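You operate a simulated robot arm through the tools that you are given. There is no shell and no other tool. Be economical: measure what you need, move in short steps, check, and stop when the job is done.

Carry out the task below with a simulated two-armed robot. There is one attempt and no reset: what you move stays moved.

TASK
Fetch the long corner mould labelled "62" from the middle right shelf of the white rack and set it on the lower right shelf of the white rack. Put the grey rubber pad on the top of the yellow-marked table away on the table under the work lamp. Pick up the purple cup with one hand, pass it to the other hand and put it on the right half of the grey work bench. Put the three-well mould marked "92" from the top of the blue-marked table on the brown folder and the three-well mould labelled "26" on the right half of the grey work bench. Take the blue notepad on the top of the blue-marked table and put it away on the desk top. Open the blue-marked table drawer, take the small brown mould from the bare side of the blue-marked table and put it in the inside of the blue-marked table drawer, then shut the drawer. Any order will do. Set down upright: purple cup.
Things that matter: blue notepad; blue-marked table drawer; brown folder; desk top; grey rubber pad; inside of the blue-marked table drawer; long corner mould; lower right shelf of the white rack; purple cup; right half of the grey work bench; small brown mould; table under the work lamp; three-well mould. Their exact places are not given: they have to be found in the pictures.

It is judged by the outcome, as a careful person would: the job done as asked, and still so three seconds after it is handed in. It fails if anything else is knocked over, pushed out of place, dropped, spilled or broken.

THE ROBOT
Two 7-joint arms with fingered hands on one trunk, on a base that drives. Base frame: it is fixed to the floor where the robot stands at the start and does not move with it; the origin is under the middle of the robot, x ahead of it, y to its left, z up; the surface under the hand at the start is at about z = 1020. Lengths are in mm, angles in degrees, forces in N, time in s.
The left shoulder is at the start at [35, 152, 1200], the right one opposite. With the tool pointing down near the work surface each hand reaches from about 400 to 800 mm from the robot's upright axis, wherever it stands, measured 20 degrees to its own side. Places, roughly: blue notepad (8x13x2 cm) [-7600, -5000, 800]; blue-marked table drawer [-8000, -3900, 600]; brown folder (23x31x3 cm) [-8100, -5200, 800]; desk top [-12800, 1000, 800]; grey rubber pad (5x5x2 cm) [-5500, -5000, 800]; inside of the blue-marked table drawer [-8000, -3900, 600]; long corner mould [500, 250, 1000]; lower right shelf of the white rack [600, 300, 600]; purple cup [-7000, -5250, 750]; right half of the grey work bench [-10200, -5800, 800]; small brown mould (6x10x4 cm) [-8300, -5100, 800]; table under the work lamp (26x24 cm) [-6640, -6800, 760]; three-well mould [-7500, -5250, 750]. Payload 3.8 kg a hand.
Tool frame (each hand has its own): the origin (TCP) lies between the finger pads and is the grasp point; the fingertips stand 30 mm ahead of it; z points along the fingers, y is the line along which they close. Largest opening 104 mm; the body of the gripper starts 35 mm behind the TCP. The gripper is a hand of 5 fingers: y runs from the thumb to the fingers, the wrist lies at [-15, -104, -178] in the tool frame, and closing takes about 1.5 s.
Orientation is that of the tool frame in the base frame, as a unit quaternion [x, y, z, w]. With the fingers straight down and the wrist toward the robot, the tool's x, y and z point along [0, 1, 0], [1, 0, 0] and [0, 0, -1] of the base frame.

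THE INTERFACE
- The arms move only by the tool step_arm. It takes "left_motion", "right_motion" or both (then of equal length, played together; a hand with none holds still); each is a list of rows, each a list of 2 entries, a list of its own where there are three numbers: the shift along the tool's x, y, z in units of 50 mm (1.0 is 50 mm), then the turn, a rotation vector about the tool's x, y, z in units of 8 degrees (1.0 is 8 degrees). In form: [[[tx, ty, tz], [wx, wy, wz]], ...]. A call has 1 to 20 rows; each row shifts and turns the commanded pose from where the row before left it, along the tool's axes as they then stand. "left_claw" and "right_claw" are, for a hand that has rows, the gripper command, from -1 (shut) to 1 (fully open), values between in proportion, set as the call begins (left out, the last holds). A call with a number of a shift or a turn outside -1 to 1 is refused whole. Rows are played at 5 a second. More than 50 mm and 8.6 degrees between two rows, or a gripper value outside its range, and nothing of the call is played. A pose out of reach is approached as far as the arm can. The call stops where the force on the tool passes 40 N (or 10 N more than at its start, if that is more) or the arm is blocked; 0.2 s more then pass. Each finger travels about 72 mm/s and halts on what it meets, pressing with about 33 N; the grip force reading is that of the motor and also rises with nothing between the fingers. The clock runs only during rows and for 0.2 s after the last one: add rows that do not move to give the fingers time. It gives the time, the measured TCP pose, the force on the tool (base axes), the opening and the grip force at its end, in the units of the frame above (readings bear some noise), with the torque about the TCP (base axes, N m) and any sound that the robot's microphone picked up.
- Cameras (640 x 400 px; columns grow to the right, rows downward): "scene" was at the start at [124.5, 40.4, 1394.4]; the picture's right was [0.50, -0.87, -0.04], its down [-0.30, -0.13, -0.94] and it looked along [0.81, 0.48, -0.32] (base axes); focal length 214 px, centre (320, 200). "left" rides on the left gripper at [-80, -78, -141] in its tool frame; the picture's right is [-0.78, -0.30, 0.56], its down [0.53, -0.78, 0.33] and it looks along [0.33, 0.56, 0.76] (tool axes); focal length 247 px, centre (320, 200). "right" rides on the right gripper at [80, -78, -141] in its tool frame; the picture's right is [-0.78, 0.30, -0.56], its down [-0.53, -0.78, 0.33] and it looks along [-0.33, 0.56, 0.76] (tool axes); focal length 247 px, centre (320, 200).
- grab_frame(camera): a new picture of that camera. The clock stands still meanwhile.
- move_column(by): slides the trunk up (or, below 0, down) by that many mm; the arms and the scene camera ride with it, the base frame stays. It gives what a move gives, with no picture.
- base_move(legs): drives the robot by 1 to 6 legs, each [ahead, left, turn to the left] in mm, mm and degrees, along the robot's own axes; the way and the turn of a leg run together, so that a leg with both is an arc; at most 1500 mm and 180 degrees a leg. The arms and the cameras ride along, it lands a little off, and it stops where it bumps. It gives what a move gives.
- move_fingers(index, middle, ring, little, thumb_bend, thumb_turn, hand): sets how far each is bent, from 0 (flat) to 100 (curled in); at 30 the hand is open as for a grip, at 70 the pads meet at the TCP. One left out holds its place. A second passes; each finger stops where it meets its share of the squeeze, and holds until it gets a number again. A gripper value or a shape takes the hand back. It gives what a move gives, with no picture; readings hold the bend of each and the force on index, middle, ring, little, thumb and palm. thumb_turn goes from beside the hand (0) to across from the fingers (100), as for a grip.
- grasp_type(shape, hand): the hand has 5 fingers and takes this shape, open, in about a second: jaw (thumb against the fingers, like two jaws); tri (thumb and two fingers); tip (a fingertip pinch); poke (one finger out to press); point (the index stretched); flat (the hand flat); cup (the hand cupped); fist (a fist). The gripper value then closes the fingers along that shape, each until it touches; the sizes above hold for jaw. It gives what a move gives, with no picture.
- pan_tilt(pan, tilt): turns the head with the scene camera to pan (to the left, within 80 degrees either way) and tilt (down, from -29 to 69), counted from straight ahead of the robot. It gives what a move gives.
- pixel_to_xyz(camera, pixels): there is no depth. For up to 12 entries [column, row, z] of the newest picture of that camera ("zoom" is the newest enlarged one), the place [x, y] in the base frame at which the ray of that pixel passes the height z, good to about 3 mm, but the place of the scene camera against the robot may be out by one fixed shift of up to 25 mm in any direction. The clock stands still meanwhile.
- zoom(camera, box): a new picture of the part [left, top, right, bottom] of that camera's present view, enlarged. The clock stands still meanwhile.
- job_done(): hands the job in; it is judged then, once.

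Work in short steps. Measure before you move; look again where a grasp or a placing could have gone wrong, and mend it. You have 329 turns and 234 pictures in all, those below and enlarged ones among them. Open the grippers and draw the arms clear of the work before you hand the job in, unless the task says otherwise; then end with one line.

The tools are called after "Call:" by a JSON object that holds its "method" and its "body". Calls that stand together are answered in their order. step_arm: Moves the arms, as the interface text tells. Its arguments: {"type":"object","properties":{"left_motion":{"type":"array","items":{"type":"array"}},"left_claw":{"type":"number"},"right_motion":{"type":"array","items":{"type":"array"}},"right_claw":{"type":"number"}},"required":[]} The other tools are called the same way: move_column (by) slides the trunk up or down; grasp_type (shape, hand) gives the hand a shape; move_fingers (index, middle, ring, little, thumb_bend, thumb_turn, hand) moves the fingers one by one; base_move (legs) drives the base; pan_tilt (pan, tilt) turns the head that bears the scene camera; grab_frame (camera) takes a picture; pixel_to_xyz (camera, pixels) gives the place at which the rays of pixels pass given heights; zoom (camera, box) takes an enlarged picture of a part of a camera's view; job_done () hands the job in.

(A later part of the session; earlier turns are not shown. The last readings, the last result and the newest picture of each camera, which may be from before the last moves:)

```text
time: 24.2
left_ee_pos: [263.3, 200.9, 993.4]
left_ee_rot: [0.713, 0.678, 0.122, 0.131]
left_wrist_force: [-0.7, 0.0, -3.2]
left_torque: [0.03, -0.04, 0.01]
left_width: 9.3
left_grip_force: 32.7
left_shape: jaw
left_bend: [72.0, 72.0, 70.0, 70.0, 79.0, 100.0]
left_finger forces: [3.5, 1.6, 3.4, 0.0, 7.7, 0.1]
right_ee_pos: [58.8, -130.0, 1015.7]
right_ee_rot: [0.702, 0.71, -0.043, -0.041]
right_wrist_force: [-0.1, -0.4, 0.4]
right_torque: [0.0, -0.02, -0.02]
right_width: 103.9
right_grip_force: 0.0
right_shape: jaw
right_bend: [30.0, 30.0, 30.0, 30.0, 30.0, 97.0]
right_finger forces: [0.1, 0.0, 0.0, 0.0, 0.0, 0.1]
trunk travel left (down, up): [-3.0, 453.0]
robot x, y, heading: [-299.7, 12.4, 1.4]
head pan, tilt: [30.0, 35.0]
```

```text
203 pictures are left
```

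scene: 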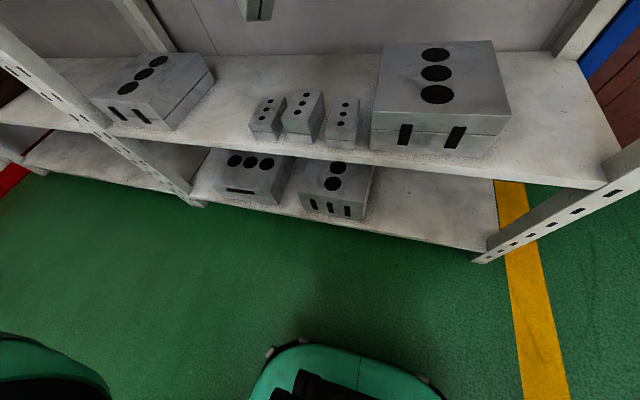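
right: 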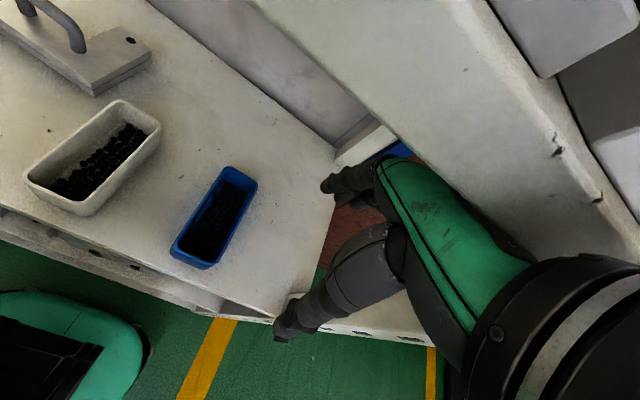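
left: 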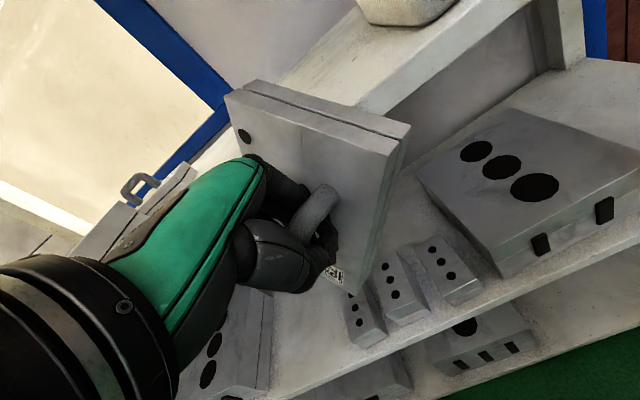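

The base was blocked while backing, so the mould caught the middle-shelf edge and pitched in the grip; it is still held. I raise the trunk back to free it.

Call:
{"method": "move_column", "body": {"by": 195}}

Call:
{"method": "grab_frame", "body": {"camera": "left"}}

Call:
{"method": "grab_frame", "body": {"camera": "scene"}}

```text
time: 26.3
left_ee_pos: [263.8, 200.8, 1186.7]
left_ee_rot: [0.712, 0.679, 0.123, 0.129]
left_wrist_force: [-0.4, -0.5, -6.4]
left_torque: [0.01, 0.02, 0.0]
left_width: 8.1
left_grip_force: 33.5
left_shape: jaw
left_bend: [72.0, 73.0, 70.0, 70.0, 79.0, 100.0]
left_finger forces: [2.5, 0.0, 0.5, 0.5, 0.4, 0.0]
right_ee_pos: [60.5, -129.1, 1208.5]
right_ee_rot: [0.701, 0.71, -0.044, -0.04]
right_wrist_force: [0.4, 0.4, -0.9]
right_torque: [-0.01, 0.01, -0.03]
right_width: 103.8
right_grip_force: 0.1
right_shape: jaw
right_bend: [30.0, 30.0, 30.0, 30.0, 30.0, 97.0]
right_finger forces: [0.0, 0.0, 0.1, 0.1, 0.1, 0.0]
trunk travel left (down, up): [-198.0, 258.0]
robot x, y, heading: [-295.1, 11.1, 1.0]
head pan, tilt: [30.0, 35.0]
```

```text
202 pictures are left
```

left: 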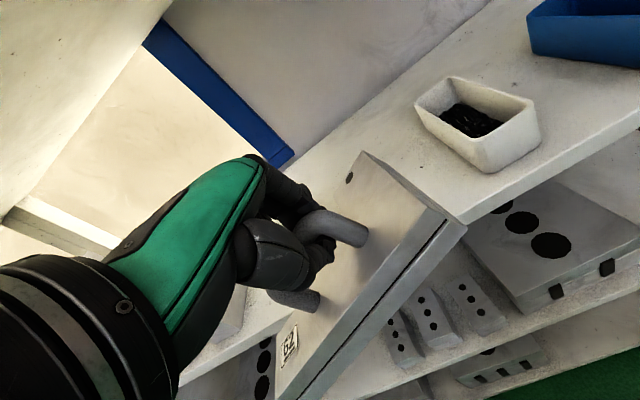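

```text
201 pictures are left
```

scene: 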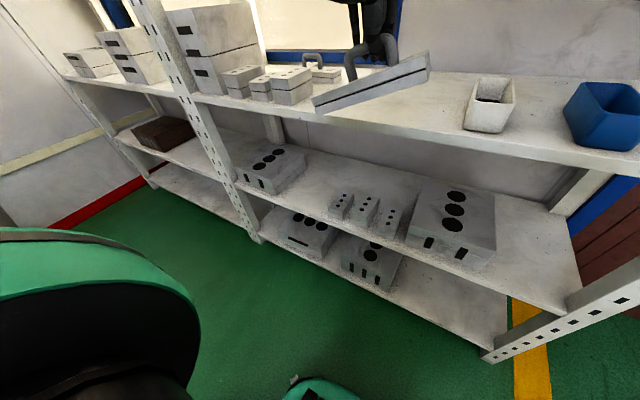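

The mould now hangs loosely, caged around the bar. I'll raise slightly, go back over the middle shelf and set it down to regrip.

Call:
{"method": "move_column", "body": {"by": 45}}

Call:
{"method": "base_move", "body": {"legs": [[290, 0, 0]]}}

Call:
{"method": "grab_frame", "body": {"camera": "left"}}

Call:
{"method": "grab_frame", "body": {"camera": "scene"}}

```text
time: 27.2
left_ee_pos: [263.8, 200.1, 1232.6]
left_ee_rot: [0.714, 0.677, 0.121, 0.131]
left_wrist_force: [0.1, 0.0, -5.4]
left_torque: [0.05, 0.1, 0.01]
left_width: 8.2
left_grip_force: 32.8
left_shape: jaw
left_bend: [72.0, 73.0, 70.0, 70.0, 79.0, 100.0]
left_finger forces: [2.8, 0.0, 0.4, 0.5, 0.4, 0.0]
right_ee_pos: [60.1, -129.5, 1254.0]
right_ee_rot: [0.701, 0.71, -0.044, -0.041]
right_wrist_force: [-0.4, 0.7, -0.4]
right_torque: [0.01, -0.02, -0.03]
right_width: 104.0
right_grip_force: 0.1
right_shape: jaw
right_bend: [30.0, 30.0, 30.0, 30.0, 30.0, 97.0]
right_finger forces: [0.0, 0.0, 0.0, 0.0, 0.1, 0.0]
trunk travel left (down, up): [-243.0, 213.0]
robot x, y, heading: [-298.9, 15.0, 1.0]
head pan, tilt: [30.0, 35.0]
```

```text
time: 29.2
left_ee_pos: [554.0, 204.0, 1233.3]
left_ee_rot: [0.714, 0.677, 0.121, 0.131]
left_wrist_force: [0.4, -0.3, -5.6]
left_torque: [-0.01, 0.02, -0.02]
left_width: 8.2
left_grip_force: 32.5
left_shape: jaw
left_bend: [72.0, 73.0, 70.0, 70.0, 79.0, 100.0]
left_finger forces: [2.5, 0.0, 0.5, 0.6, 0.4, 0.0]
right_ee_pos: [348.3, -124.8, 1255.1]
right_ee_rot: [0.703, 0.709, -0.043, -0.04]
right_wrist_force: [0.1, 0.8, 0.1]
right_torque: [0.01, 0.02, 0.0]
right_width: 103.8
right_grip_force: 0.0
right_shape: jaw
right_bend: [30.0, 30.0, 30.0, 30.0, 30.0, 97.0]
right_finger forces: [0.0, 0.1, 0.0, 0.0, 0.0, 0.1]
trunk travel left (down, up): [-243.0, 213.0]
robot x, y, heading: [-9.1, 15.8, 0.8]
head pan, tilt: [30.0, 35.0]
```

```text
200 pictures are left
```

left: 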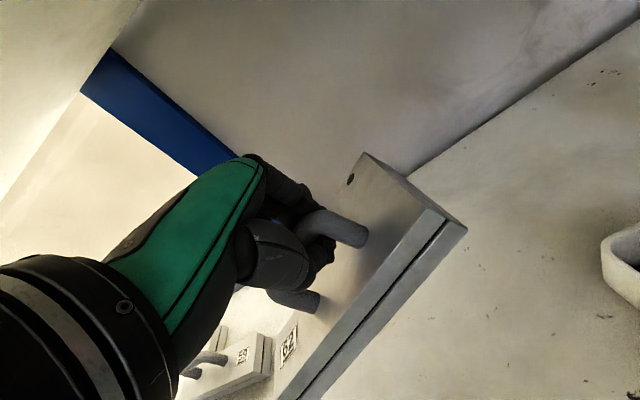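

```text
199 pictures are left
```

scene: 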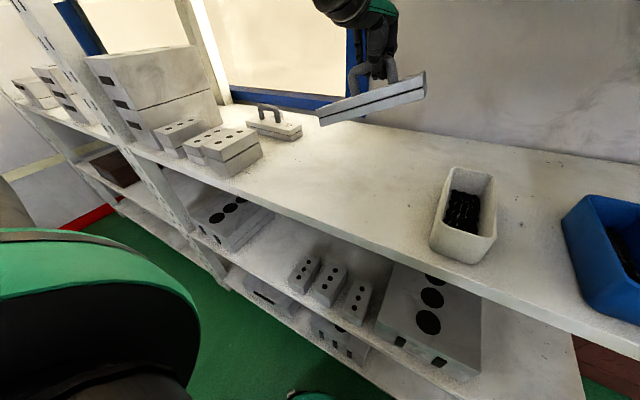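

I shift 40 mm right and lower gently to land the mould on the shelf.

Call:
{"method": "step_arm", "body": {"left_motion": [[[-0.8, 0, 0], [0, 0, 0]], [[0, -0.15, 0.4], [0, 0, 0]], [[0, -0.15, 0.4], [0, 0, 0]], [[0, -0.15, 0.4], [0, 0, 0]], [[0, -0.1, 0.28], [0, 0, 0]], [[0, -0.1, 0.28], [0, 0, 0]], [[0, -0.1, 0.28], [0, 0, 0]], [[0, -0.1, 0.28], [0, 0, 0]], [[0, 0, 0], [0, 0, 0]]]}}

Call:
{"method": "grab_frame", "body": {"camera": "left"}}

Call:
{"method": "pan_tilt", "body": {"pan": 20, "tilt": 15}}

Call:
{"method": "zoom", "body": {"camera": "scene", "box": [200, 80, 440, 230]}}

```text
time: 31.2
left_ee_pos: [552.9, 165.6, 1109.8]
left_ee_rot: [0.714, 0.677, 0.122, 0.13]
left_wrist_force: [0.5, 0.4, -4.0]
left_torque: [0.03, 0.09, -0.02]
left_width: 7.9
left_grip_force: 33.4
left_shape: jaw
left_bend: [72.0, 73.0, 70.0, 70.0, 79.0, 100.0]
left_finger forces: [2.8, 0.1, 0.0, 0.4, 0.8, 0.0]
right_ee_pos: [350.1, -125.8, 1254.0]
right_ee_rot: [0.702, 0.709, -0.043, -0.04]
right_wrist_force: [-0.4, -0.3, 0.2]
right_torque: [0.01, -0.03, 0.02]
right_width: 103.9
right_grip_force: 0.0
right_shape: jaw
right_bend: [30.0, 30.0, 30.0, 30.0, 30.0, 97.0]
right_finger forces: [0.1, 0.0, 0.0, 0.0, 0.1, 0.1]
trunk travel left (down, up): [-243.0, 213.0]
robot x, y, heading: [-6.7, 20.5, 1.0]
head pan, tilt: [30.0, 35.0]
```

```text
198 pictures are left
```

left: 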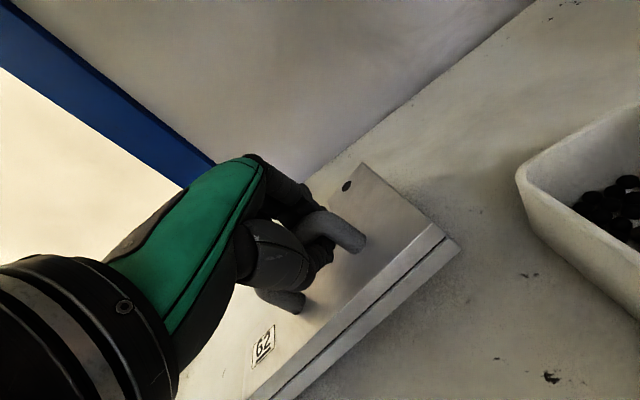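

```text
time: 32.0
left_ee_pos: [553.5, 164.0, 1109.8]
left_ee_rot: [0.714, 0.678, 0.121, 0.131]
left_wrist_force: [-0.5, -0.7, -5.6]
left_torque: [0.05, 0.04, 0.02]
left_width: 7.8
left_grip_force: 32.6
left_shape: jaw
left_bend: [72.0, 73.0, 70.0, 70.0, 79.0, 100.0]
left_finger forces: [2.9, 0.1, 0.0, 0.4, 0.6, 0.1]
right_ee_pos: [349.5, -126.0, 1254.4]
right_ee_rot: [0.703, 0.709, -0.043, -0.039]
right_wrist_force: [0.3, -0.6, -0.8]
right_torque: [0.03, -0.02, -0.01]
right_width: 103.7
right_grip_force: 0.0
right_shape: jaw
right_bend: [30.0, 30.0, 30.0, 30.0, 30.0, 97.0]
right_finger forces: [0.1, 0.1, 0.0, 0.0, 0.0, 0.0]
trunk travel left (down, up): [-243.0, 213.0]
robot x, y, heading: [-7.7, 21.8, 0.7]
head pan, tilt: [20.0, 15.0]
```

```text
2.67 times, centred on (320, 155) of scene
```

zoom: 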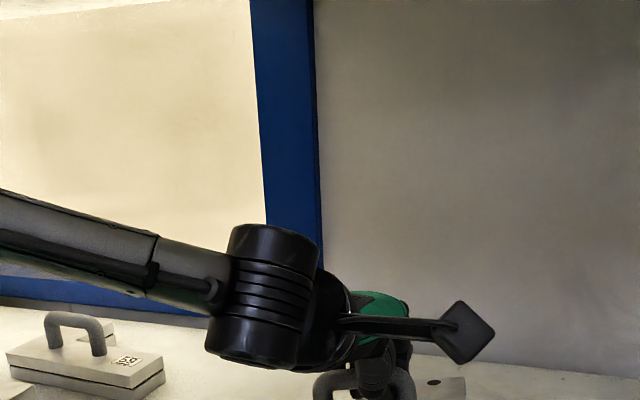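

It's touching down at one end. I lower 15 mm more in small steps, then open the hand to release.

Call:
{"method": "step_arm", "body": {"left_motion": [[[0, -0.04, 0.1], [0, 0, 0]], [[0, -0.04, 0.1], [0, 0, 0]], [[0, -0.04, 0.1], [0, 0, 0]], [[0, 0, 0], [0, 0, 0]]]}}

Call:
{"method": "pan_tilt", "body": {"pan": 20, "tilt": 30}}

Call:
{"method": "zoom", "body": {"camera": "scene", "box": [200, 80, 440, 230]}}

```text
time: 33.0
left_ee_pos: [553.1, 164.8, 1093.9]
left_ee_rot: [0.714, 0.677, 0.122, 0.13]
left_wrist_force: [-0.5, 0.3, -3.9]
left_torque: [0.05, -0.02, 0.05]
left_width: 7.7
left_grip_force: 33.3
left_shape: jaw
left_bend: [72.0, 73.0, 70.0, 70.0, 79.0, 100.0]
left_finger forces: [1.6, 0.0, 0.1, 0.2, 1.1, 0.0]
right_ee_pos: [349.8, -125.9, 1253.9]
right_ee_rot: [0.702, 0.709, -0.043, -0.039]
right_wrist_force: [-0.2, 0.1, 0.1]
right_torque: [0.0, 0.01, -0.01]
right_width: 103.9
right_grip_force: 0.1
right_shape: jaw
right_bend: [30.0, 30.0, 30.0, 30.0, 30.0, 97.0]
right_finger forces: [0.0, 0.0, 0.1, 0.0, 0.1, 0.0]
trunk travel left (down, up): [-243.0, 213.0]
robot x, y, heading: [-4.6, 20.7, 1.0]
head pan, tilt: [20.0, 15.0]
```

```text
time: 33.8
left_ee_pos: [552.7, 164.0, 1093.8]
left_ee_rot: [0.713, 0.678, 0.122, 0.131]
left_wrist_force: [-1.4, -0.4, -3.6]
left_torque: [0.04, -0.01, 0.03]
left_width: 7.9
left_grip_force: 32.9
left_shape: jaw
left_bend: [72.0, 73.0, 70.0, 70.0, 79.0, 100.0]
left_finger forces: [1.6, 0.0, 0.0, 0.0, 0.9, 0.1]
right_ee_pos: [349.5, -124.5, 1254.7]
right_ee_rot: [0.702, 0.709, -0.043, -0.039]
right_wrist_force: [0.1, 0.4, -0.1]
right_torque: [-0.01, 0.02, -0.03]
right_width: 103.7
right_grip_force: 0.0
right_shape: jaw
right_bend: [30.0, 30.0, 30.0, 30.0, 30.0, 97.0]
right_finger forces: [0.1, 0.0, 0.1, 0.1, 0.1, 0.1]
trunk travel left (down, up): [-243.0, 213.0]
robot x, y, heading: [-8.5, 19.3, 0.8]
head pan, tilt: [20.0, 30.0]
```

```text
2.67 times, centred on (320, 155) of scene
```

zoom: 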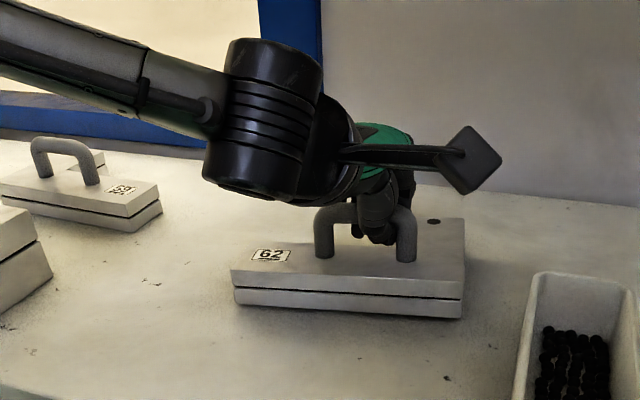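

Mould is level on the shelf. I open, rise to z≈1106, and regrip.

Call:
{"method": "step_arm", "body": {"left_motion": [[[0, 0, 0], [0, 0, 0]], [[0, 0, 0], [0, 0, 0]], [[0, 0, 0], [0, 0, 0]], [[0, 0, 0], [0, 0, 0]], [[0, 0, 0], [0, 0, 0]], [[0, 0.08, -0.24], [0, 0, 0]], [[0, 0, 0], [0, 0, 0]]], "left_claw": 0.5}}

Call:
{"method": "grab_frame", "body": {"camera": "left"}}

Call:
{"method": "zoom", "body": {"camera": "scene", "box": [200, 80, 440, 230]}}

```text
time: 35.4
left_ee_pos: [551.2, 164.9, 1106.2]
left_ee_rot: [0.714, 0.677, 0.121, 0.13]
left_wrist_force: [0.9, -0.3, 0.3]
left_torque: [-0.03, 0.02, 0.07]
left_width: 77.7
left_grip_force: 0.1
left_shape: jaw
left_bend: [27.0, 36.0, 33.0, 34.0, 54.0, 99.0]
left_finger forces: [0.0, 0.0, 0.0, 0.0, 0.0, 0.0]
right_ee_pos: [349.0, -125.9, 1255.2]
right_ee_rot: [0.703, 0.709, -0.043, -0.04]
right_wrist_force: [1.1, 1.1, 0.1]
right_torque: [0.0, -0.06, 0.02]
right_width: 104.0
right_grip_force: 0.0
right_shape: jaw
right_bend: [30.0, 30.0, 30.0, 30.0, 30.0, 97.0]
right_finger forces: [0.0, 0.1, 0.0, 0.1, 0.2, 0.1]
trunk travel left (down, up): [-243.0, 213.0]
robot x, y, heading: [-8.5, 18.9, 0.7]
head pan, tilt: [20.0, 30.0]
```

```text
195 pictures are left
```

left: 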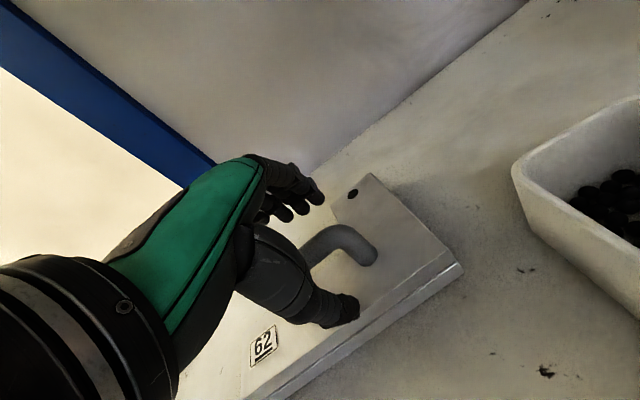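

```text
2.67 times, centred on (320, 155) of scene
```

zoom: 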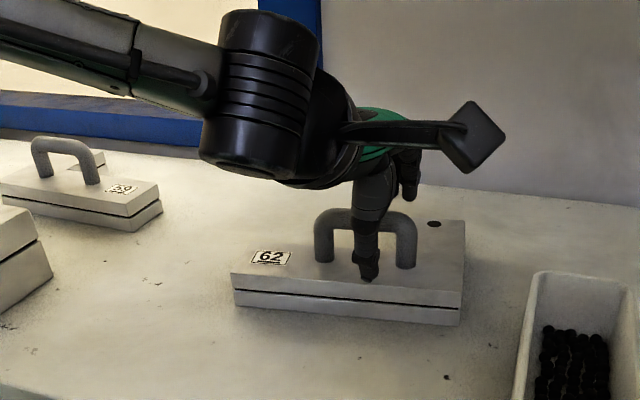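

Well placed over the bar. Close.

Call:
{"method": "step_arm", "body": {"left_motion": [[[0, 0, 0], [0, 0, 0]], [[0, 0, 0], [0, 0, 0]], [[0, 0, 0], [0, 0, 0]], [[0, 0, 0], [0, 0, 0]], [[0, 0, 0], [0, 0, 0]], [[0, 0, 0], [0, 0, 0]], [[0, 0, 0], [0, 0, 0]], [[0, 0, 0], [0, 0, 0]], [[0, 0, 0], [0, 0, 0]]], "left_claw": -1}}

Call:
{"method": "step_arm", "body": {"left_motion": [[[0, 0.18, -0.47], [0, 0, 0]], [[0, 0.18, -0.47], [0, 0, 0]], [[0, 0.18, -0.47], [0, 0, 0]], [[0, 0, 0], [0, 0, 0]]]}}

Call:
{"method": "grab_frame", "body": {"camera": "left"}}

Call:
{"method": "grab_frame", "body": {"camera": "scene"}}

```text
time: 37.4
left_ee_pos: [553.5, 164.3, 1106.5]
left_ee_rot: [0.714, 0.677, 0.122, 0.131]
left_wrist_force: [-0.2, 0.2, -4.5]
left_torque: [-0.02, 0.03, -0.02]
left_width: 10.9
left_grip_force: 33.5
left_shape: jaw
left_bend: [72.0, 70.0, 70.0, 70.0, 79.0, 100.0]
left_finger forces: [14.5, 4.4, 1.4, 1.5, 21.9, 0.0]
right_ee_pos: [349.9, -125.9, 1254.0]
right_ee_rot: [0.703, 0.709, -0.043, -0.04]
right_wrist_force: [-0.6, -0.4, -0.1]
right_torque: [0.01, 0.01, -0.01]
right_width: 104.1
right_grip_force: 0.0
right_shape: jaw
right_bend: [30.0, 30.0, 30.0, 30.0, 30.0, 97.0]
right_finger forces: [0.0, 0.0, 0.0, 0.0, 0.1, 0.0]
trunk travel left (down, up): [-243.0, 213.0]
robot x, y, heading: [-5.6, 23.2, 1.1]
head pan, tilt: [20.0, 30.0]
```

```text
time: 38.4
left_ee_pos: [555.1, 162.8, 1180.7]
left_ee_rot: [0.714, 0.677, 0.122, 0.13]
left_wrist_force: [0.1, 0.1, -5.0]
left_torque: [-0.06, 0.04, -0.01]
left_width: 11.2
left_grip_force: 32.8
left_shape: jaw
left_bend: [72.0, 70.0, 70.0, 70.0, 79.0, 100.0]
left_finger forces: [14.8, 4.0, 1.4, 1.3, 21.6, 0.0]
right_ee_pos: [350.1, -124.9, 1254.6]
right_ee_rot: [0.702, 0.709, -0.043, -0.039]
right_wrist_force: [0.2, 1.0, 0.6]
right_torque: [0.0, 0.01, -0.03]
right_width: 103.9
right_grip_force: 0.1
right_shape: jaw
right_bend: [30.0, 30.0, 30.0, 30.0, 30.0, 97.0]
right_finger forces: [0.0, 0.0, 0.0, 0.0, 0.0, 0.1]
trunk travel left (down, up): [-243.0, 213.0]
robot x, y, heading: [-7.0, 23.0, 0.8]
head pan, tilt: [20.0, 30.0]
```

```text
193 pictures are left
```

left: 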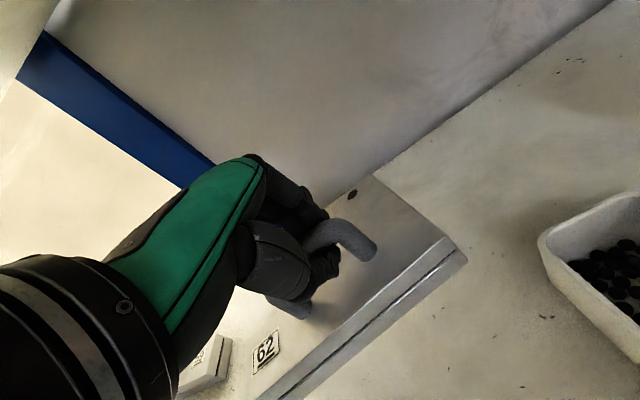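

```text
192 pictures are left
```

scene: 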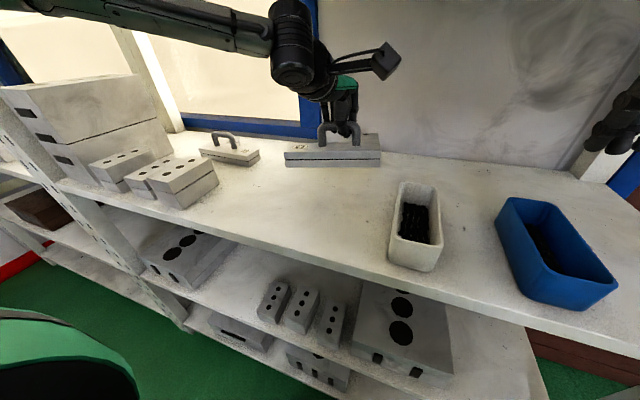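

Held. I first pull the arm back 150 mm toward the body, then back the base 280 mm.

Call:
{"method": "step_arm", "body": {"left_motion": [[[0, -0.93, -0.34], [0, 0, 0]], [[0, -0.93, -0.34], [0, 0, 0]], [[0, -0.93, -0.34], [0, 0, 0]], [[0, 0, 0], [0, 0, 0]]]}}

Call:
{"method": "base_move", "body": {"legs": [[-285, 0, 0]]}}

Call:
{"method": "pan_tilt", "body": {"pan": 30, "tilt": 45}}

Call:
{"method": "grab_frame", "body": {"camera": "scene"}}

```text
time: 39.4
left_ee_pos: [406.8, 169.9, 1178.9]
left_ee_rot: [0.714, 0.678, 0.122, 0.13]
left_wrist_force: [0.0, 0.1, -5.8]
left_torque: [-0.02, 0.02, 0.0]
left_width: 11.0
left_grip_force: 32.5
left_shape: jaw
left_bend: [72.0, 70.0, 70.0, 70.0, 80.0, 100.0]
left_finger forces: [15.6, 3.0, 0.8, 1.4, 21.6, 0.1]
right_ee_pos: [350.9, -125.9, 1254.9]
right_ee_rot: [0.702, 0.709, -0.043, -0.04]
right_wrist_force: [0.5, 0.4, 0.0]
right_torque: [0.01, 0.01, -0.01]
right_width: 104.1
right_grip_force: 0.0
right_shape: jaw
right_bend: [30.0, 30.0, 30.0, 30.0, 30.0, 97.0]
right_finger forces: [0.1, 0.1, 0.0, 0.0, 0.1, 0.0]
trunk travel left (down, up): [-243.0, 213.0]
robot x, y, heading: [-10.0, 19.0, 0.9]
head pan, tilt: [20.0, 30.0]
```

```text
time: 41.4
left_ee_pos: [123.5, 163.8, 1178.7]
left_ee_rot: [0.715, 0.676, 0.121, 0.131]
left_wrist_force: [0.7, -0.6, -5.2]
left_torque: [-0.05, 0.04, -0.02]
left_width: 11.1
left_grip_force: 33.1
left_shape: jaw
left_bend: [72.0, 70.0, 70.0, 70.0, 80.0, 100.0]
left_finger forces: [15.3, 3.1, 0.9, 1.5, 22.0, 0.1]
right_ee_pos: [66.3, -130.6, 1254.0]
right_ee_rot: [0.704, 0.708, -0.044, -0.041]
right_wrist_force: [0.6, 0.3, 0.4]
right_torque: [0.0, -0.02, -0.02]
right_width: 103.8
right_grip_force: 0.2
right_shape: jaw
right_bend: [30.0, 30.0, 30.0, 30.0, 30.0, 97.0]
right_finger forces: [0.1, 0.0, 0.1, 0.1, 0.0, 0.0]
trunk travel left (down, up): [-243.0, 213.0]
robot x, y, heading: [-289.0, 16.0, 0.8]
head pan, tilt: [20.0, 30.0]
```

```text
time: 42.2
left_ee_pos: [122.2, 164.8, 1179.8]
left_ee_rot: [0.714, 0.677, 0.122, 0.131]
left_wrist_force: [-0.8, -0.8, -5.6]
left_torque: [-0.07, 0.0, 0.0]
left_width: 10.8
left_grip_force: 33.0
left_shape: jaw
left_bend: [72.0, 70.0, 70.0, 70.0, 80.0, 100.0]
left_finger forces: [15.5, 3.0, 0.8, 1.4, 21.8, 0.0]
right_ee_pos: [66.0, -130.5, 1253.9]
right_ee_rot: [0.703, 0.709, -0.042, -0.039]
right_wrist_force: [0.0, 0.1, 0.5]
right_torque: [0.0, -0.01, 0.03]
right_width: 104.2
right_grip_force: 0.0
right_shape: jaw
right_bend: [30.0, 30.0, 30.0, 30.0, 30.0, 97.0]
right_finger forces: [0.0, 0.0, 0.0, 0.1, 0.0, 0.1]
trunk travel left (down, up): [-243.0, 213.0]
robot x, y, heading: [-290.9, 13.8, 0.9]
head pan, tilt: [30.0, 45.0]
```

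```text
191 pictures are left
```

scene: 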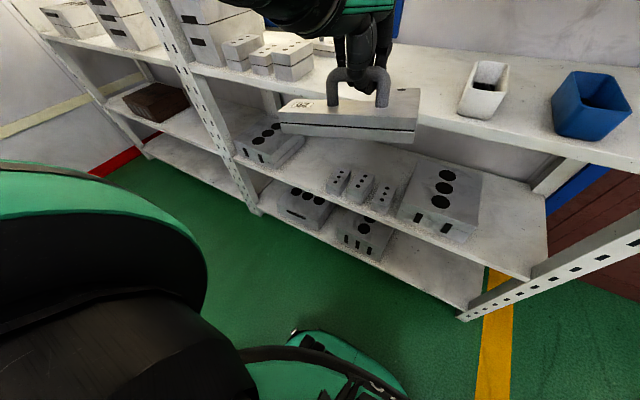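

Clear of the shelf (mould front x≈220). Lower the trunk 235.

Call:
{"method": "move_column", "body": {"by": -235}}

Call:
{"method": "base_move", "body": {"legs": [[0, 310, 0]]}}

Call:
{"method": "grab_frame", "body": {"camera": "scene"}}

```text
time: 44.6
left_ee_pos: [196.8, 165.1, 779.4]
left_ee_rot: [0.724, 0.689, -0.004, 0.014]
left_wrist_force: [-0.6, 0.7, -5.4]
left_torque: [-0.01, -0.07, 0.0]
left_width: 11.0
left_grip_force: 33.2
left_shape: jaw
left_bend: [72.0, 70.0, 70.0, 70.0, 80.0, 100.0]
left_finger forces: [9.0, 2.7, 1.0, 1.4, 22.8, 0.0]
right_ee_pos: [67.2, -129.6, 1020.5]
right_ee_rot: [0.705, 0.707, -0.043, -0.042]
right_wrist_force: [0.4, 0.8, 0.3]
right_torque: [-0.01, -0.01, 0.01]
right_width: 103.6
right_grip_force: 0.1
right_shape: jaw
right_bend: [30.0, 30.0, 30.0, 30.0, 30.0, 97.0]
right_finger forces: [0.0, 0.0, 0.1, 0.0, 0.0, 0.1]
trunk travel left (down, up): [-8.0, 448.0]
robot x, y, heading: [-290.6, 17.4, 0.8]
head pan, tilt: [30.0, 45.0]
```

```text
time: 46.7
left_ee_pos: [192.3, 474.8, 779.2]
left_ee_rot: [0.725, 0.689, -0.004, 0.015]
left_wrist_force: [-0.1, -0.5, -5.9]
left_torque: [-0.01, -0.05, 0.06]
left_width: 10.4
left_grip_force: 32.9
left_shape: jaw
left_bend: [72.0, 70.0, 70.0, 70.0, 80.0, 100.0]
left_finger forces: [9.0, 2.7, 1.1, 1.4, 22.7, 0.0]
right_ee_pos: [62.4, 179.9, 1019.3]
right_ee_rot: [0.704, 0.707, -0.044, -0.041]
right_wrist_force: [0.6, -1.0, -0.6]
right_torque: [0.01, -0.02, 0.05]
right_width: 103.8
right_grip_force: 0.0
right_shape: jaw
right_bend: [30.0, 30.0, 30.0, 30.0, 30.0, 97.0]
right_finger forces: [0.0, 0.1, 0.1, 0.1, 0.0, 0.0]
trunk travel left (down, up): [-8.0, 448.0]
robot x, y, heading: [-291.7, 324.2, 0.8]
head pan, tilt: [30.0, 45.0]
```

```text
190 pictures are left
```

scene: 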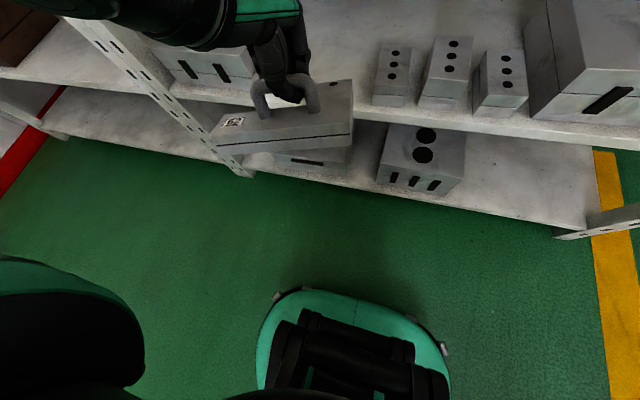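

The left arm has sagged to z=779 with the tilt gone, unexpectedly. I view it from its own camera before going on.

Call:
{"method": "grab_frame", "body": {"camera": "left"}}

Call:
{"method": "step_arm", "body": {"left_motion": [[[0, 0, 0], [0, 0, 0]]]}}

```text
189 pictures are left
```

left: 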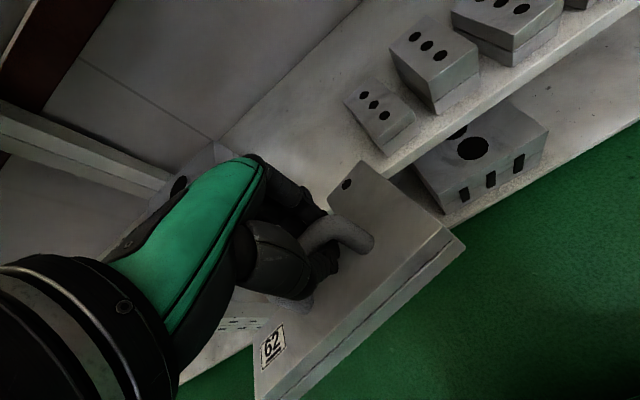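

```text
time: 47.1
left_ee_pos: [192.2, 475.3, 779.5]
left_ee_rot: [0.726, 0.688, -0.003, 0.015]
left_wrist_force: [-0.3, -0.4, -5.3]
left_torque: [-0.04, -0.07, 0.0]
left_width: 10.6
left_grip_force: 33.9
left_shape: jaw
left_bend: [72.0, 70.0, 70.0, 70.0, 80.0, 100.0]
left_finger forces: [8.8, 2.6, 1.0, 1.5, 22.8, 0.0]
right_ee_pos: [63.7, 176.6, 1019.2]
right_ee_rot: [0.706, 0.705, -0.043, -0.044]
right_wrist_force: [0.1, -0.2, -0.2]
right_torque: [0.0, -0.04, 0.0]
right_width: 104.0
right_grip_force: 0.1
right_shape: jaw
right_bend: [30.0, 30.0, 30.0, 30.0, 30.0, 97.0]
right_finger forces: [0.0, 0.0, 0.0, 0.0, 0.0, 0.0]
trunk travel left (down, up): [-8.0, 448.0]
robot x, y, heading: [-292.2, 323.8, 0.5]
head pan, tilt: [30.0, 45.0]
```

Stable. I restore the 20° tilt so the mould is level, raising 30 mm too.

Call:
{"method": "step_arm", "body": {"left_motion": [[[0, 0, -0.6], [-1, 0, 0]], [[0, 0, 0], [-1, 0, 0]], [[0, 0, 0], [-0.4, 0, 0]], [[0, 0, 0], [0, 0, 0]]]}}

Call:
{"method": "grab_frame", "body": {"camera": "scene"}}

```text
time: 48.1
left_ee_pos: [241.5, 463.1, 829.3]
left_ee_rot: [0.713, 0.679, 0.111, 0.134]
left_wrist_force: [-0.3, 0.2, -6.2]
left_torque: [-0.04, 0.0, -0.01]
left_width: 10.5
left_grip_force: 33.5
left_shape: jaw
left_bend: [72.0, 70.0, 70.0, 70.0, 80.0, 100.0]
left_finger forces: [9.3, 2.8, 0.8, 1.4, 21.5, 0.0]
left hand out of reach, approached as far as the arm can: row 1, 2, 3
right_ee_pos: [62.9, 177.7, 1019.2]
right_ee_rot: [0.706, 0.706, -0.041, -0.044]
right_wrist_force: [0.1, 0.1, -0.2]
right_torque: [-0.02, -0.02, 0.03]
right_width: 103.8
right_grip_force: 0.1
right_shape: jaw
right_bend: [30.0, 30.0, 30.0, 30.0, 30.0, 97.0]
right_finger forces: [0.0, 0.0, 0.1, 0.0, 0.0, 0.0]
trunk travel left (down, up): [-8.0, 448.0]
robot x, y, heading: [-296.0, 328.1, 0.9]
head pan, tilt: [30.0, 45.0]
```

```text
188 pictures are left
```

scene: 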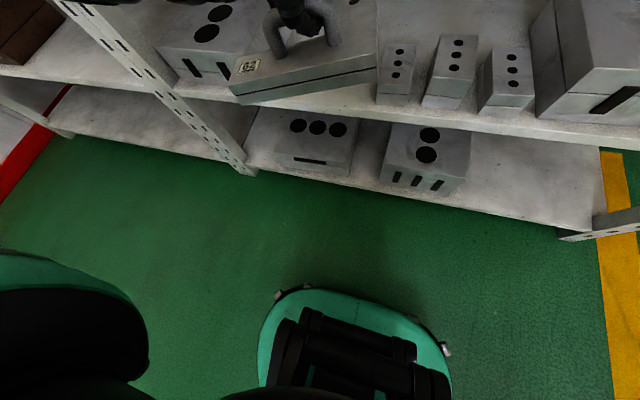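

Level again. I lower 60 mm and shift left 30 mm before driving in.

Call:
{"method": "step_arm", "body": {"left_motion": [[[0.3, -0.2, 0.56], [0, 0, 0]], [[0.3, -0.2, 0.56], [0, 0, 0]], [[0, 0, 0], [0, 0, 0]]]}}

Call:
{"method": "grab_frame", "body": {"camera": "left"}}

```text
time: 48.9
left_ee_pos: [258.0, 488.7, 771.2]
left_ee_rot: [0.714, 0.678, 0.11, 0.135]
left_wrist_force: [-0.9, 0.0, -6.2]
left_torque: [-0.03, 0.07, 0.01]
left_width: 10.3
left_grip_force: 33.0
left_shape: jaw
left_bend: [72.0, 70.0, 70.0, 70.0, 81.0, 100.0]
left_finger forces: [9.0, 2.7, 0.8, 1.4, 21.1, 0.1]
left hand out of reach, approached as far as the arm can: row 1, 2
right_ee_pos: [63.2, 178.4, 1020.1]
right_ee_rot: [0.706, 0.706, -0.041, -0.043]
right_wrist_force: [0.3, -0.2, 0.1]
right_torque: [0.01, 0.03, 0.0]
right_width: 104.0
right_grip_force: 0.1
right_shape: jaw
right_bend: [30.0, 30.0, 30.0, 30.0, 30.0, 97.0]
right_finger forces: [0.1, 0.0, 0.0, 0.0, 0.1, 0.1]
trunk travel left (down, up): [-8.0, 448.0]
robot x, y, heading: [-296.2, 326.4, 0.6]
head pan, tilt: [30.0, 45.0]
```

```text
187 pictures are left
```

left: 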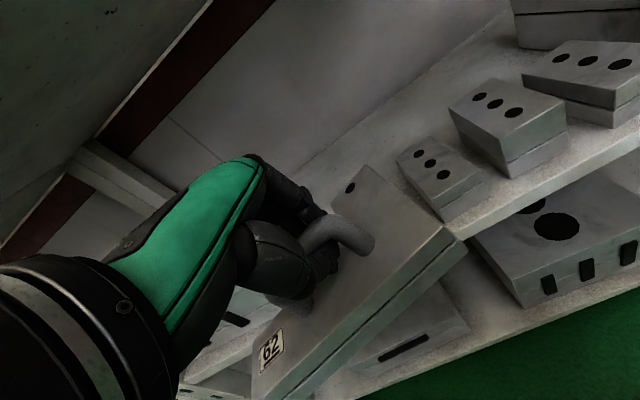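

I triangulate the shelf height from this view with small-mould front-left bottom corner at (443,221).

Call:
{"method": "pixel_to_xyz", "body": {"camera": "left", "pixels": [[443, 221, 560], [443, 221, 600], [443, 221, 640], [443, 221, 680], [395, 172, 620], [510, 178, 600], [510, 178, 640]]}}

Call:
{"method": "pixel_to_xyz", "body": {"camera": "scene", "pixels": [[377, 104, 560], [377, 104, 600], [377, 104, 640], [377, 104, 680], [424, 107, 600], [424, 107, 640]]}}

```text
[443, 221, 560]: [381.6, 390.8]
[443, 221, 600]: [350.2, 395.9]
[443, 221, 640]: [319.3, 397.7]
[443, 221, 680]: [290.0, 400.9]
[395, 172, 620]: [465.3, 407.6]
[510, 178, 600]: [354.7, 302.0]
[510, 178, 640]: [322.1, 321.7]
```

```text
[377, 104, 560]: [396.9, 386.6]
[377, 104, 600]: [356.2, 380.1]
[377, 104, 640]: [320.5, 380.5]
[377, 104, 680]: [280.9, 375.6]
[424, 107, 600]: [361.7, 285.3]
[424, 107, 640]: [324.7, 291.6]
```

Shelf ≈ 600–625. I drive forward 175 mm in with the mould.

Call:
{"method": "base_move", "body": {"legs": [[175, 0, 0]]}}

Call:
{"method": "grab_frame", "body": {"camera": "left"}}

Call:
{"method": "grab_frame", "body": {"camera": "scene"}}

```text
time: 50.4
left_ee_pos: [436.5, 486.5, 772.8]
left_ee_rot: [0.714, 0.678, 0.11, 0.135]
left_wrist_force: [0.6, -0.3, -4.8]
left_torque: [-0.08, 0.06, -0.04]
left_width: 10.4
left_grip_force: 33.4
left_shape: jaw
left_bend: [72.0, 70.0, 70.0, 70.0, 81.0, 100.0]
left_finger forces: [8.7, 2.7, 0.8, 1.5, 21.4, 0.0]
right_ee_pos: [240.7, 177.7, 1020.2]
right_ee_rot: [0.707, 0.704, -0.042, -0.044]
right_wrist_force: [1.1, 0.3, 0.5]
right_torque: [0.03, -0.02, -0.05]
right_width: 103.9
right_grip_force: 0.2
right_shape: jaw
right_bend: [30.0, 30.0, 30.0, 30.0, 30.0, 97.0]
right_finger forces: [0.0, 0.0, 0.0, 0.0, 0.0, 0.1]
trunk travel left (down, up): [-8.0, 448.0]
robot x, y, heading: [-119.8, 327.0, 0.2]
head pan, tilt: [30.0, 45.0]
```

```text
186 pictures are left
```

left: 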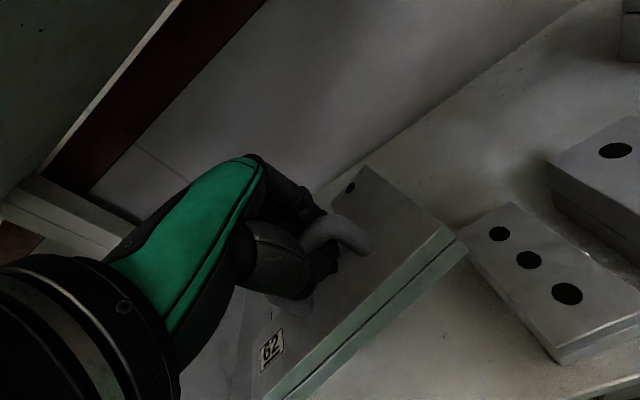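

```text
185 pictures are left
```

scene: 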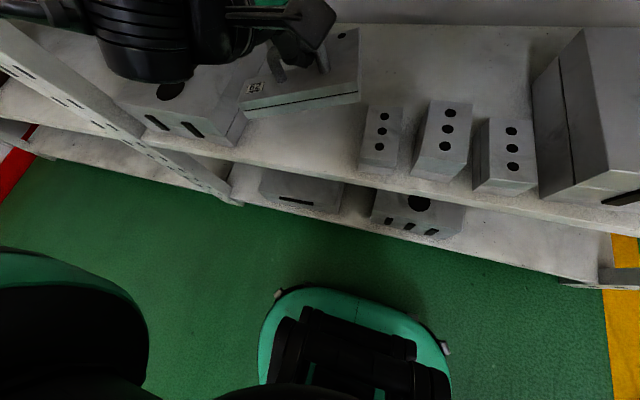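

Positioned. I lower in 10 mm steps watching force.

Call:
{"method": "step_arm", "body": {"left_motion": [[[0, -0.07, 0.19], [0, 0, 0]], [[0, -0.07, 0.19], [0, 0, 0]], [[0, -0.07, 0.19], [0, 0, 0]], [[0, -0.07, 0.19], [0, 0, 0]], [[0, -0.07, 0.19], [0, 0, 0]], [[0, 0, 0], [0, 0, 0]]]}}

Call:
{"method": "grab_frame", "body": {"camera": "scene"}}

```text
time: 51.8
left_ee_pos: [434.0, 487.0, 720.1]
left_ee_rot: [0.715, 0.677, 0.111, 0.135]
left_wrist_force: [0.2, -0.1, -5.0]
left_torque: [-0.02, 0.04, 0.02]
left_width: 10.3
left_grip_force: 33.3
left_shape: jaw
left_bend: [72.0, 70.0, 70.0, 70.0, 81.0, 100.0]
left_finger forces: [8.5, 2.8, 0.7, 1.4, 21.2, 0.0]
right_ee_pos: [237.5, 177.1, 1020.4]
right_ee_rot: [0.709, 0.703, -0.04, -0.046]
right_wrist_force: [0.2, -0.8, 0.7]
right_torque: [0.0, 0.0, -0.03]
right_width: 103.9
right_grip_force: 0.0
right_shape: jaw
right_bend: [30.0, 30.0, 30.0, 30.0, 30.0, 97.0]
right_finger forces: [0.0, 0.0, 0.0, 0.1, 0.1, 0.0]
trunk travel left (down, up): [-8.0, 448.0]
robot x, y, heading: [-119.4, 327.9, 0.3]
head pan, tilt: [30.0, 45.0]
```

```text
184 pictures are left
```

scene: 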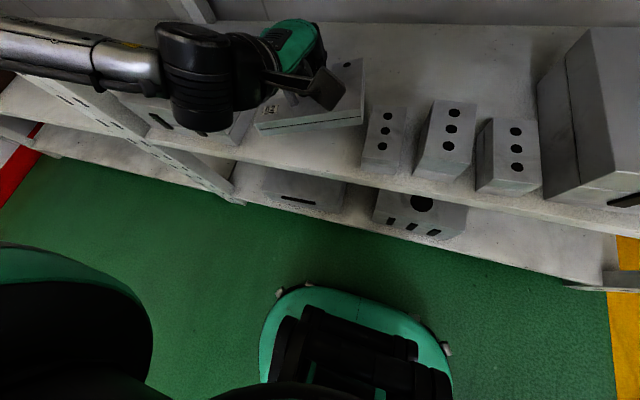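

Call:
{"method": "step_arm", "body": {"left_motion": [[[0, -0.06, 0.16], [0, 0, 0]], [[0, -0.06, 0.16], [0, 0, 0]], [[0, 0, 0], [0, 0, 0]]]}}

Call:
{"method": "zoom", "body": {"camera": "scene", "box": [200, 20, 440, 170]}}

```text
time: 52.6
left_ee_pos: [435.2, 484.9, 704.6]
left_ee_rot: [0.715, 0.677, 0.111, 0.136]
left_wrist_force: [0.3, -0.3, -4.8]
left_torque: [-0.03, 0.03, -0.02]
left_width: 10.3
left_grip_force: 33.1
left_shape: jaw
left_bend: [72.0, 70.0, 70.0, 70.0, 81.0, 100.0]
left_finger forces: [8.4, 2.7, 0.7, 1.4, 21.2, 0.0]
right_ee_pos: [240.3, 177.2, 1020.3]
right_ee_rot: [0.708, 0.703, -0.04, -0.046]
right_wrist_force: [-0.3, 0.0, 1.3]
right_torque: [-0.04, -0.01, 0.0]
right_width: 103.7
right_grip_force: 0.1
right_shape: jaw
right_bend: [30.0, 30.0, 30.0, 30.0, 30.0, 97.0]
right_finger forces: [0.0, 0.0, 0.0, 0.0, 0.1, 0.0]
trunk travel left (down, up): [-8.0, 448.0]
robot x, y, heading: [-117.8, 327.3, 0.1]
head pan, tilt: [30.0, 45.0]
```

```text
2.67 times, centred on (320, 95) of scene
```

zoom: 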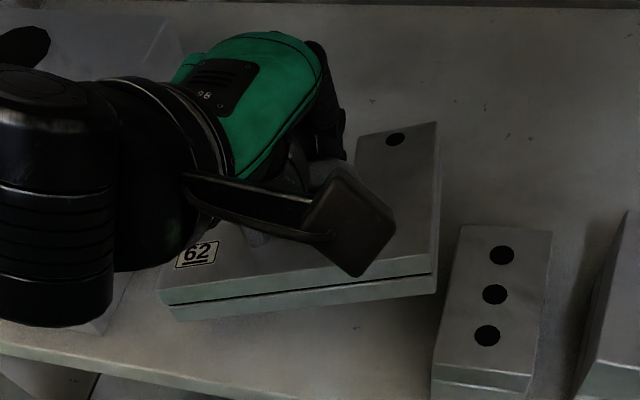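

Call:
{"method": "step_arm", "body": {"left_motion": [[[0, -0.05, 0.12], [0, 0, 0]], [[0, -0.05, 0.12], [0, 0, 0]], [[0, -0.05, 0.12], [0, 0, 0]], [[0, 0, 0], [0, 0, 0]]]}}

Call:
{"method": "zoom", "body": {"camera": "scene", "box": [200, 20, 440, 170]}}

```text
time: 53.6
left_ee_pos: [434.9, 485.7, 684.0]
left_ee_rot: [0.715, 0.677, 0.112, 0.135]
left_wrist_force: [0.3, 0.7, -5.4]
left_torque: [-0.01, 0.03, 0.01]
left_width: 10.3
left_grip_force: 33.1
left_shape: jaw
left_bend: [72.0, 70.0, 70.0, 70.0, 81.0, 100.0]
left_finger forces: [8.4, 2.6, 0.6, 1.4, 21.1, 0.0]
right_ee_pos: [240.0, 176.1, 1021.3]
right_ee_rot: [0.708, 0.703, -0.039, -0.046]
right_wrist_force: [0.0, -0.2, -0.3]
right_torque: [0.01, 0.0, 0.04]
right_width: 103.9
right_grip_force: 0.0
right_shape: jaw
right_bend: [30.0, 30.0, 30.0, 30.0, 30.0, 97.0]
right_finger forces: [0.1, 0.0, 0.0, 0.0, 0.0, 0.1]
trunk travel left (down, up): [-8.0, 448.0]
robot x, y, heading: [-116.3, 329.3, 0.4]
head pan, tilt: [30.0, 45.0]
```

```text
2.67 times, centred on (320, 95) of scene
```

zoom: 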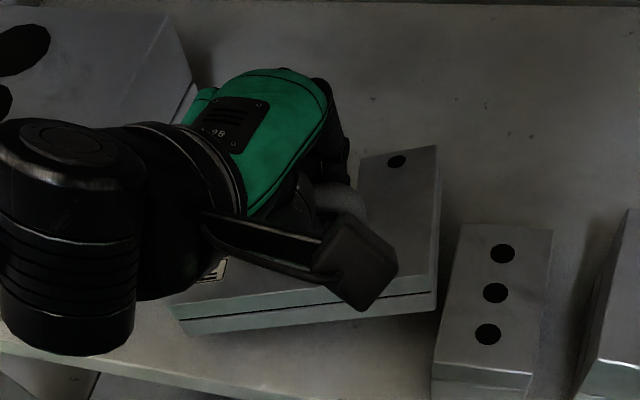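

No contact yet; the left front corner seems near the shelf edge, so I move 35 mm deeper, then keep lowering.

Call:
{"method": "step_arm", "body": {"left_motion": [[[0, 0.65, 0.24], [0, 0, 0]], [[0, -0.05, 0.12], [0, 0, 0]], [[0, -0.05, 0.12], [0, 0, 0]], [[0, -0.05, 0.12], [0, 0, 0]], [[0, 0, 0], [0, 0, 0]]]}}

Call:
{"method": "zoom", "body": {"camera": "scene", "box": [200, 20, 440, 170]}}

```text
time: 54.8
left_ee_pos: [468.6, 483.4, 665.6]
left_ee_rot: [0.715, 0.677, 0.112, 0.135]
left_wrist_force: [0.8, -0.4, -5.1]
left_torque: [0.01, 0.02, 0.03]
left_width: 10.3
left_grip_force: 32.7
left_shape: jaw
left_bend: [72.0, 70.0, 70.0, 70.0, 81.0, 100.0]
left_finger forces: [7.8, 2.5, 0.6, 1.4, 21.3, 0.1]
right_ee_pos: [240.1, 177.1, 1020.1]
right_ee_rot: [0.709, 0.703, -0.04, -0.045]
right_wrist_force: [-0.6, 1.2, -1.2]
right_torque: [-0.06, 0.0, 0.01]
right_width: 103.9
right_grip_force: 0.0
right_shape: jaw
right_bend: [30.0, 30.0, 30.0, 30.0, 30.0, 97.0]
right_finger forces: [0.1, 0.0, 0.0, 0.0, 0.0, 0.0]
trunk travel left (down, up): [-8.0, 448.0]
robot x, y, heading: [-116.8, 326.5, 0.6]
head pan, tilt: [30.0, 45.0]
```

```text
2.67 times, centred on (320, 95) of scene
```

zoom: 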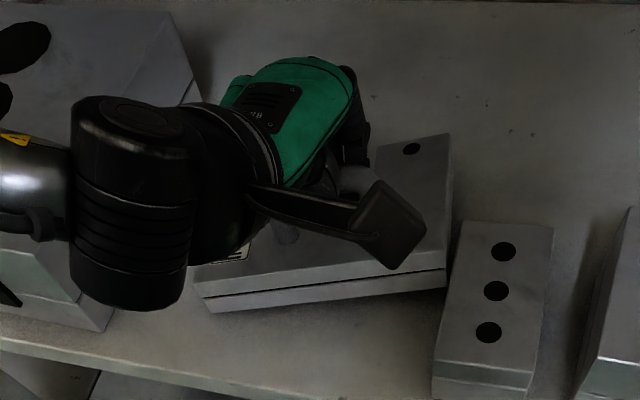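

Close to the small mould on the right; gap on the left is larger. I shift 20 mm left and continue down.

Call:
{"method": "step_arm", "body": {"left_motion": [[[0.4, 0, 0], [0, 0, 0]], [[0, -0.05, 0.12], [0, 0, 0]], [[0, -0.05, 0.12], [0, 0, 0]], [[0, 0, 0], [0, 0, 0]]]}}

Call:
{"method": "zoom", "body": {"camera": "scene", "box": [200, 20, 440, 170]}}

```text
time: 55.8
left_ee_pos: [468.6, 501.5, 653.2]
left_ee_rot: [0.715, 0.677, 0.111, 0.135]
left_wrist_force: [0.1, 0.1, -5.5]
left_torque: [0.04, 0.04, 0.02]
left_width: 10.1
left_grip_force: 33.2
left_shape: jaw
left_bend: [72.0, 70.0, 70.0, 70.0, 81.0, 100.0]
left_finger forces: [7.6, 0.2, 0.1, 1.0, 20.2, 0.0]
right_ee_pos: [239.1, 177.7, 1020.0]
right_ee_rot: [0.709, 0.703, -0.041, -0.046]
right_wrist_force: [-0.1, -0.7, 0.5]
right_torque: [0.02, 0.0, -0.04]
right_width: 104.0
right_grip_force: 0.0
right_shape: jaw
right_bend: [30.0, 30.0, 30.0, 30.0, 30.0, 97.0]
right_finger forces: [0.0, 0.1, 0.0, 0.0, 0.0, 0.0]
trunk travel left (down, up): [-8.0, 448.0]
robot x, y, heading: [-116.2, 324.5, 0.4]
head pan, tilt: [30.0, 45.0]
```

```text
2.67 times, centred on (320, 95) of scene
```

zoom: 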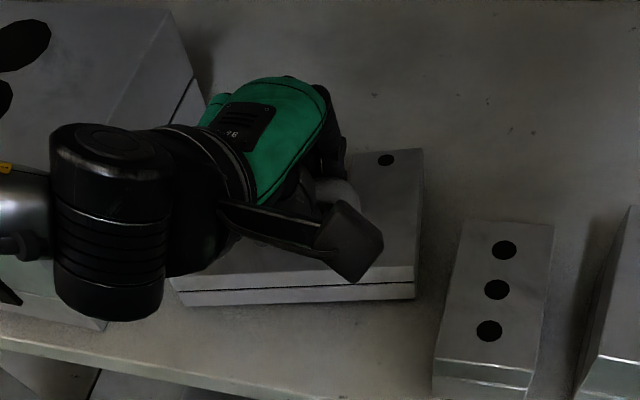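

Contact has begun (finger loads shifted, mould turned level). A little lower.

Call:
{"method": "step_arm", "body": {"left_motion": [[[0, -0.04, 0.09], [0, 0, 0]], [[0, -0.04, 0.09], [0, 0, 0]], [[0, 0, 0], [0, 0, 0]]]}}

Call:
{"method": "zoom", "body": {"camera": "scene", "box": [200, 20, 440, 170]}}

Call:
{"method": "grab_frame", "body": {"camera": "left"}}

```text
time: 56.6
left_ee_pos: [468.1, 501.1, 642.7]
left_ee_rot: [0.714, 0.677, 0.113, 0.135]
left_wrist_force: [-0.9, -0.6, 0.2]
left_torque: [0.0, -0.01, 0.02]
left_width: 9.2
left_grip_force: 33.0
left_shape: jaw
left_bend: [72.0, 70.0, 70.0, 70.0, 81.0, 100.0]
left_finger forces: [5.1, 0.1, 0.0, 0.6, 0.0, 0.0]
right_ee_pos: [239.8, 176.1, 1020.7]
right_ee_rot: [0.709, 0.703, -0.039, -0.045]
right_wrist_force: [0.0, -0.2, -0.8]
right_torque: [-0.03, -0.06, 0.01]
right_width: 103.8
right_grip_force: 0.2
right_shape: jaw
right_bend: [30.0, 30.0, 30.0, 30.0, 30.0, 97.0]
right_finger forces: [0.1, 0.0, 0.0, 0.1, 0.0, 0.1]
trunk travel left (down, up): [-8.0, 448.0]
robot x, y, heading: [-114.5, 328.5, 0.4]
head pan, tilt: [30.0, 45.0]
```

```text
2.67 times, centred on (320, 95) of scene
```

zoom: 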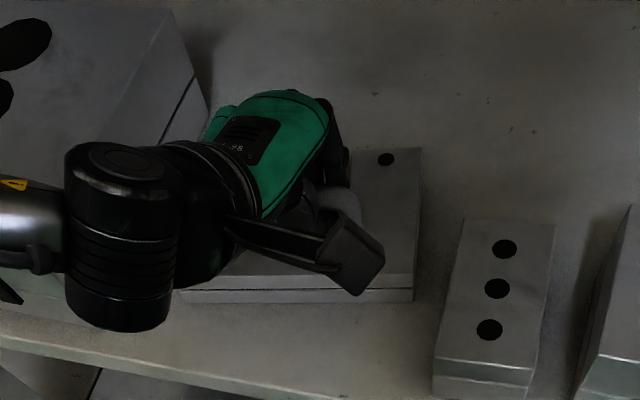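

```text
178 pictures are left
```

left: 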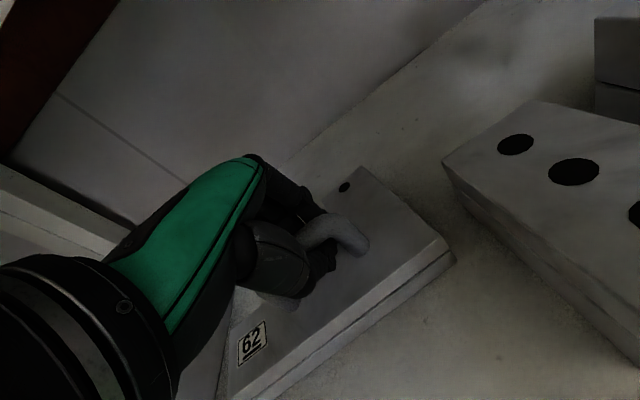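

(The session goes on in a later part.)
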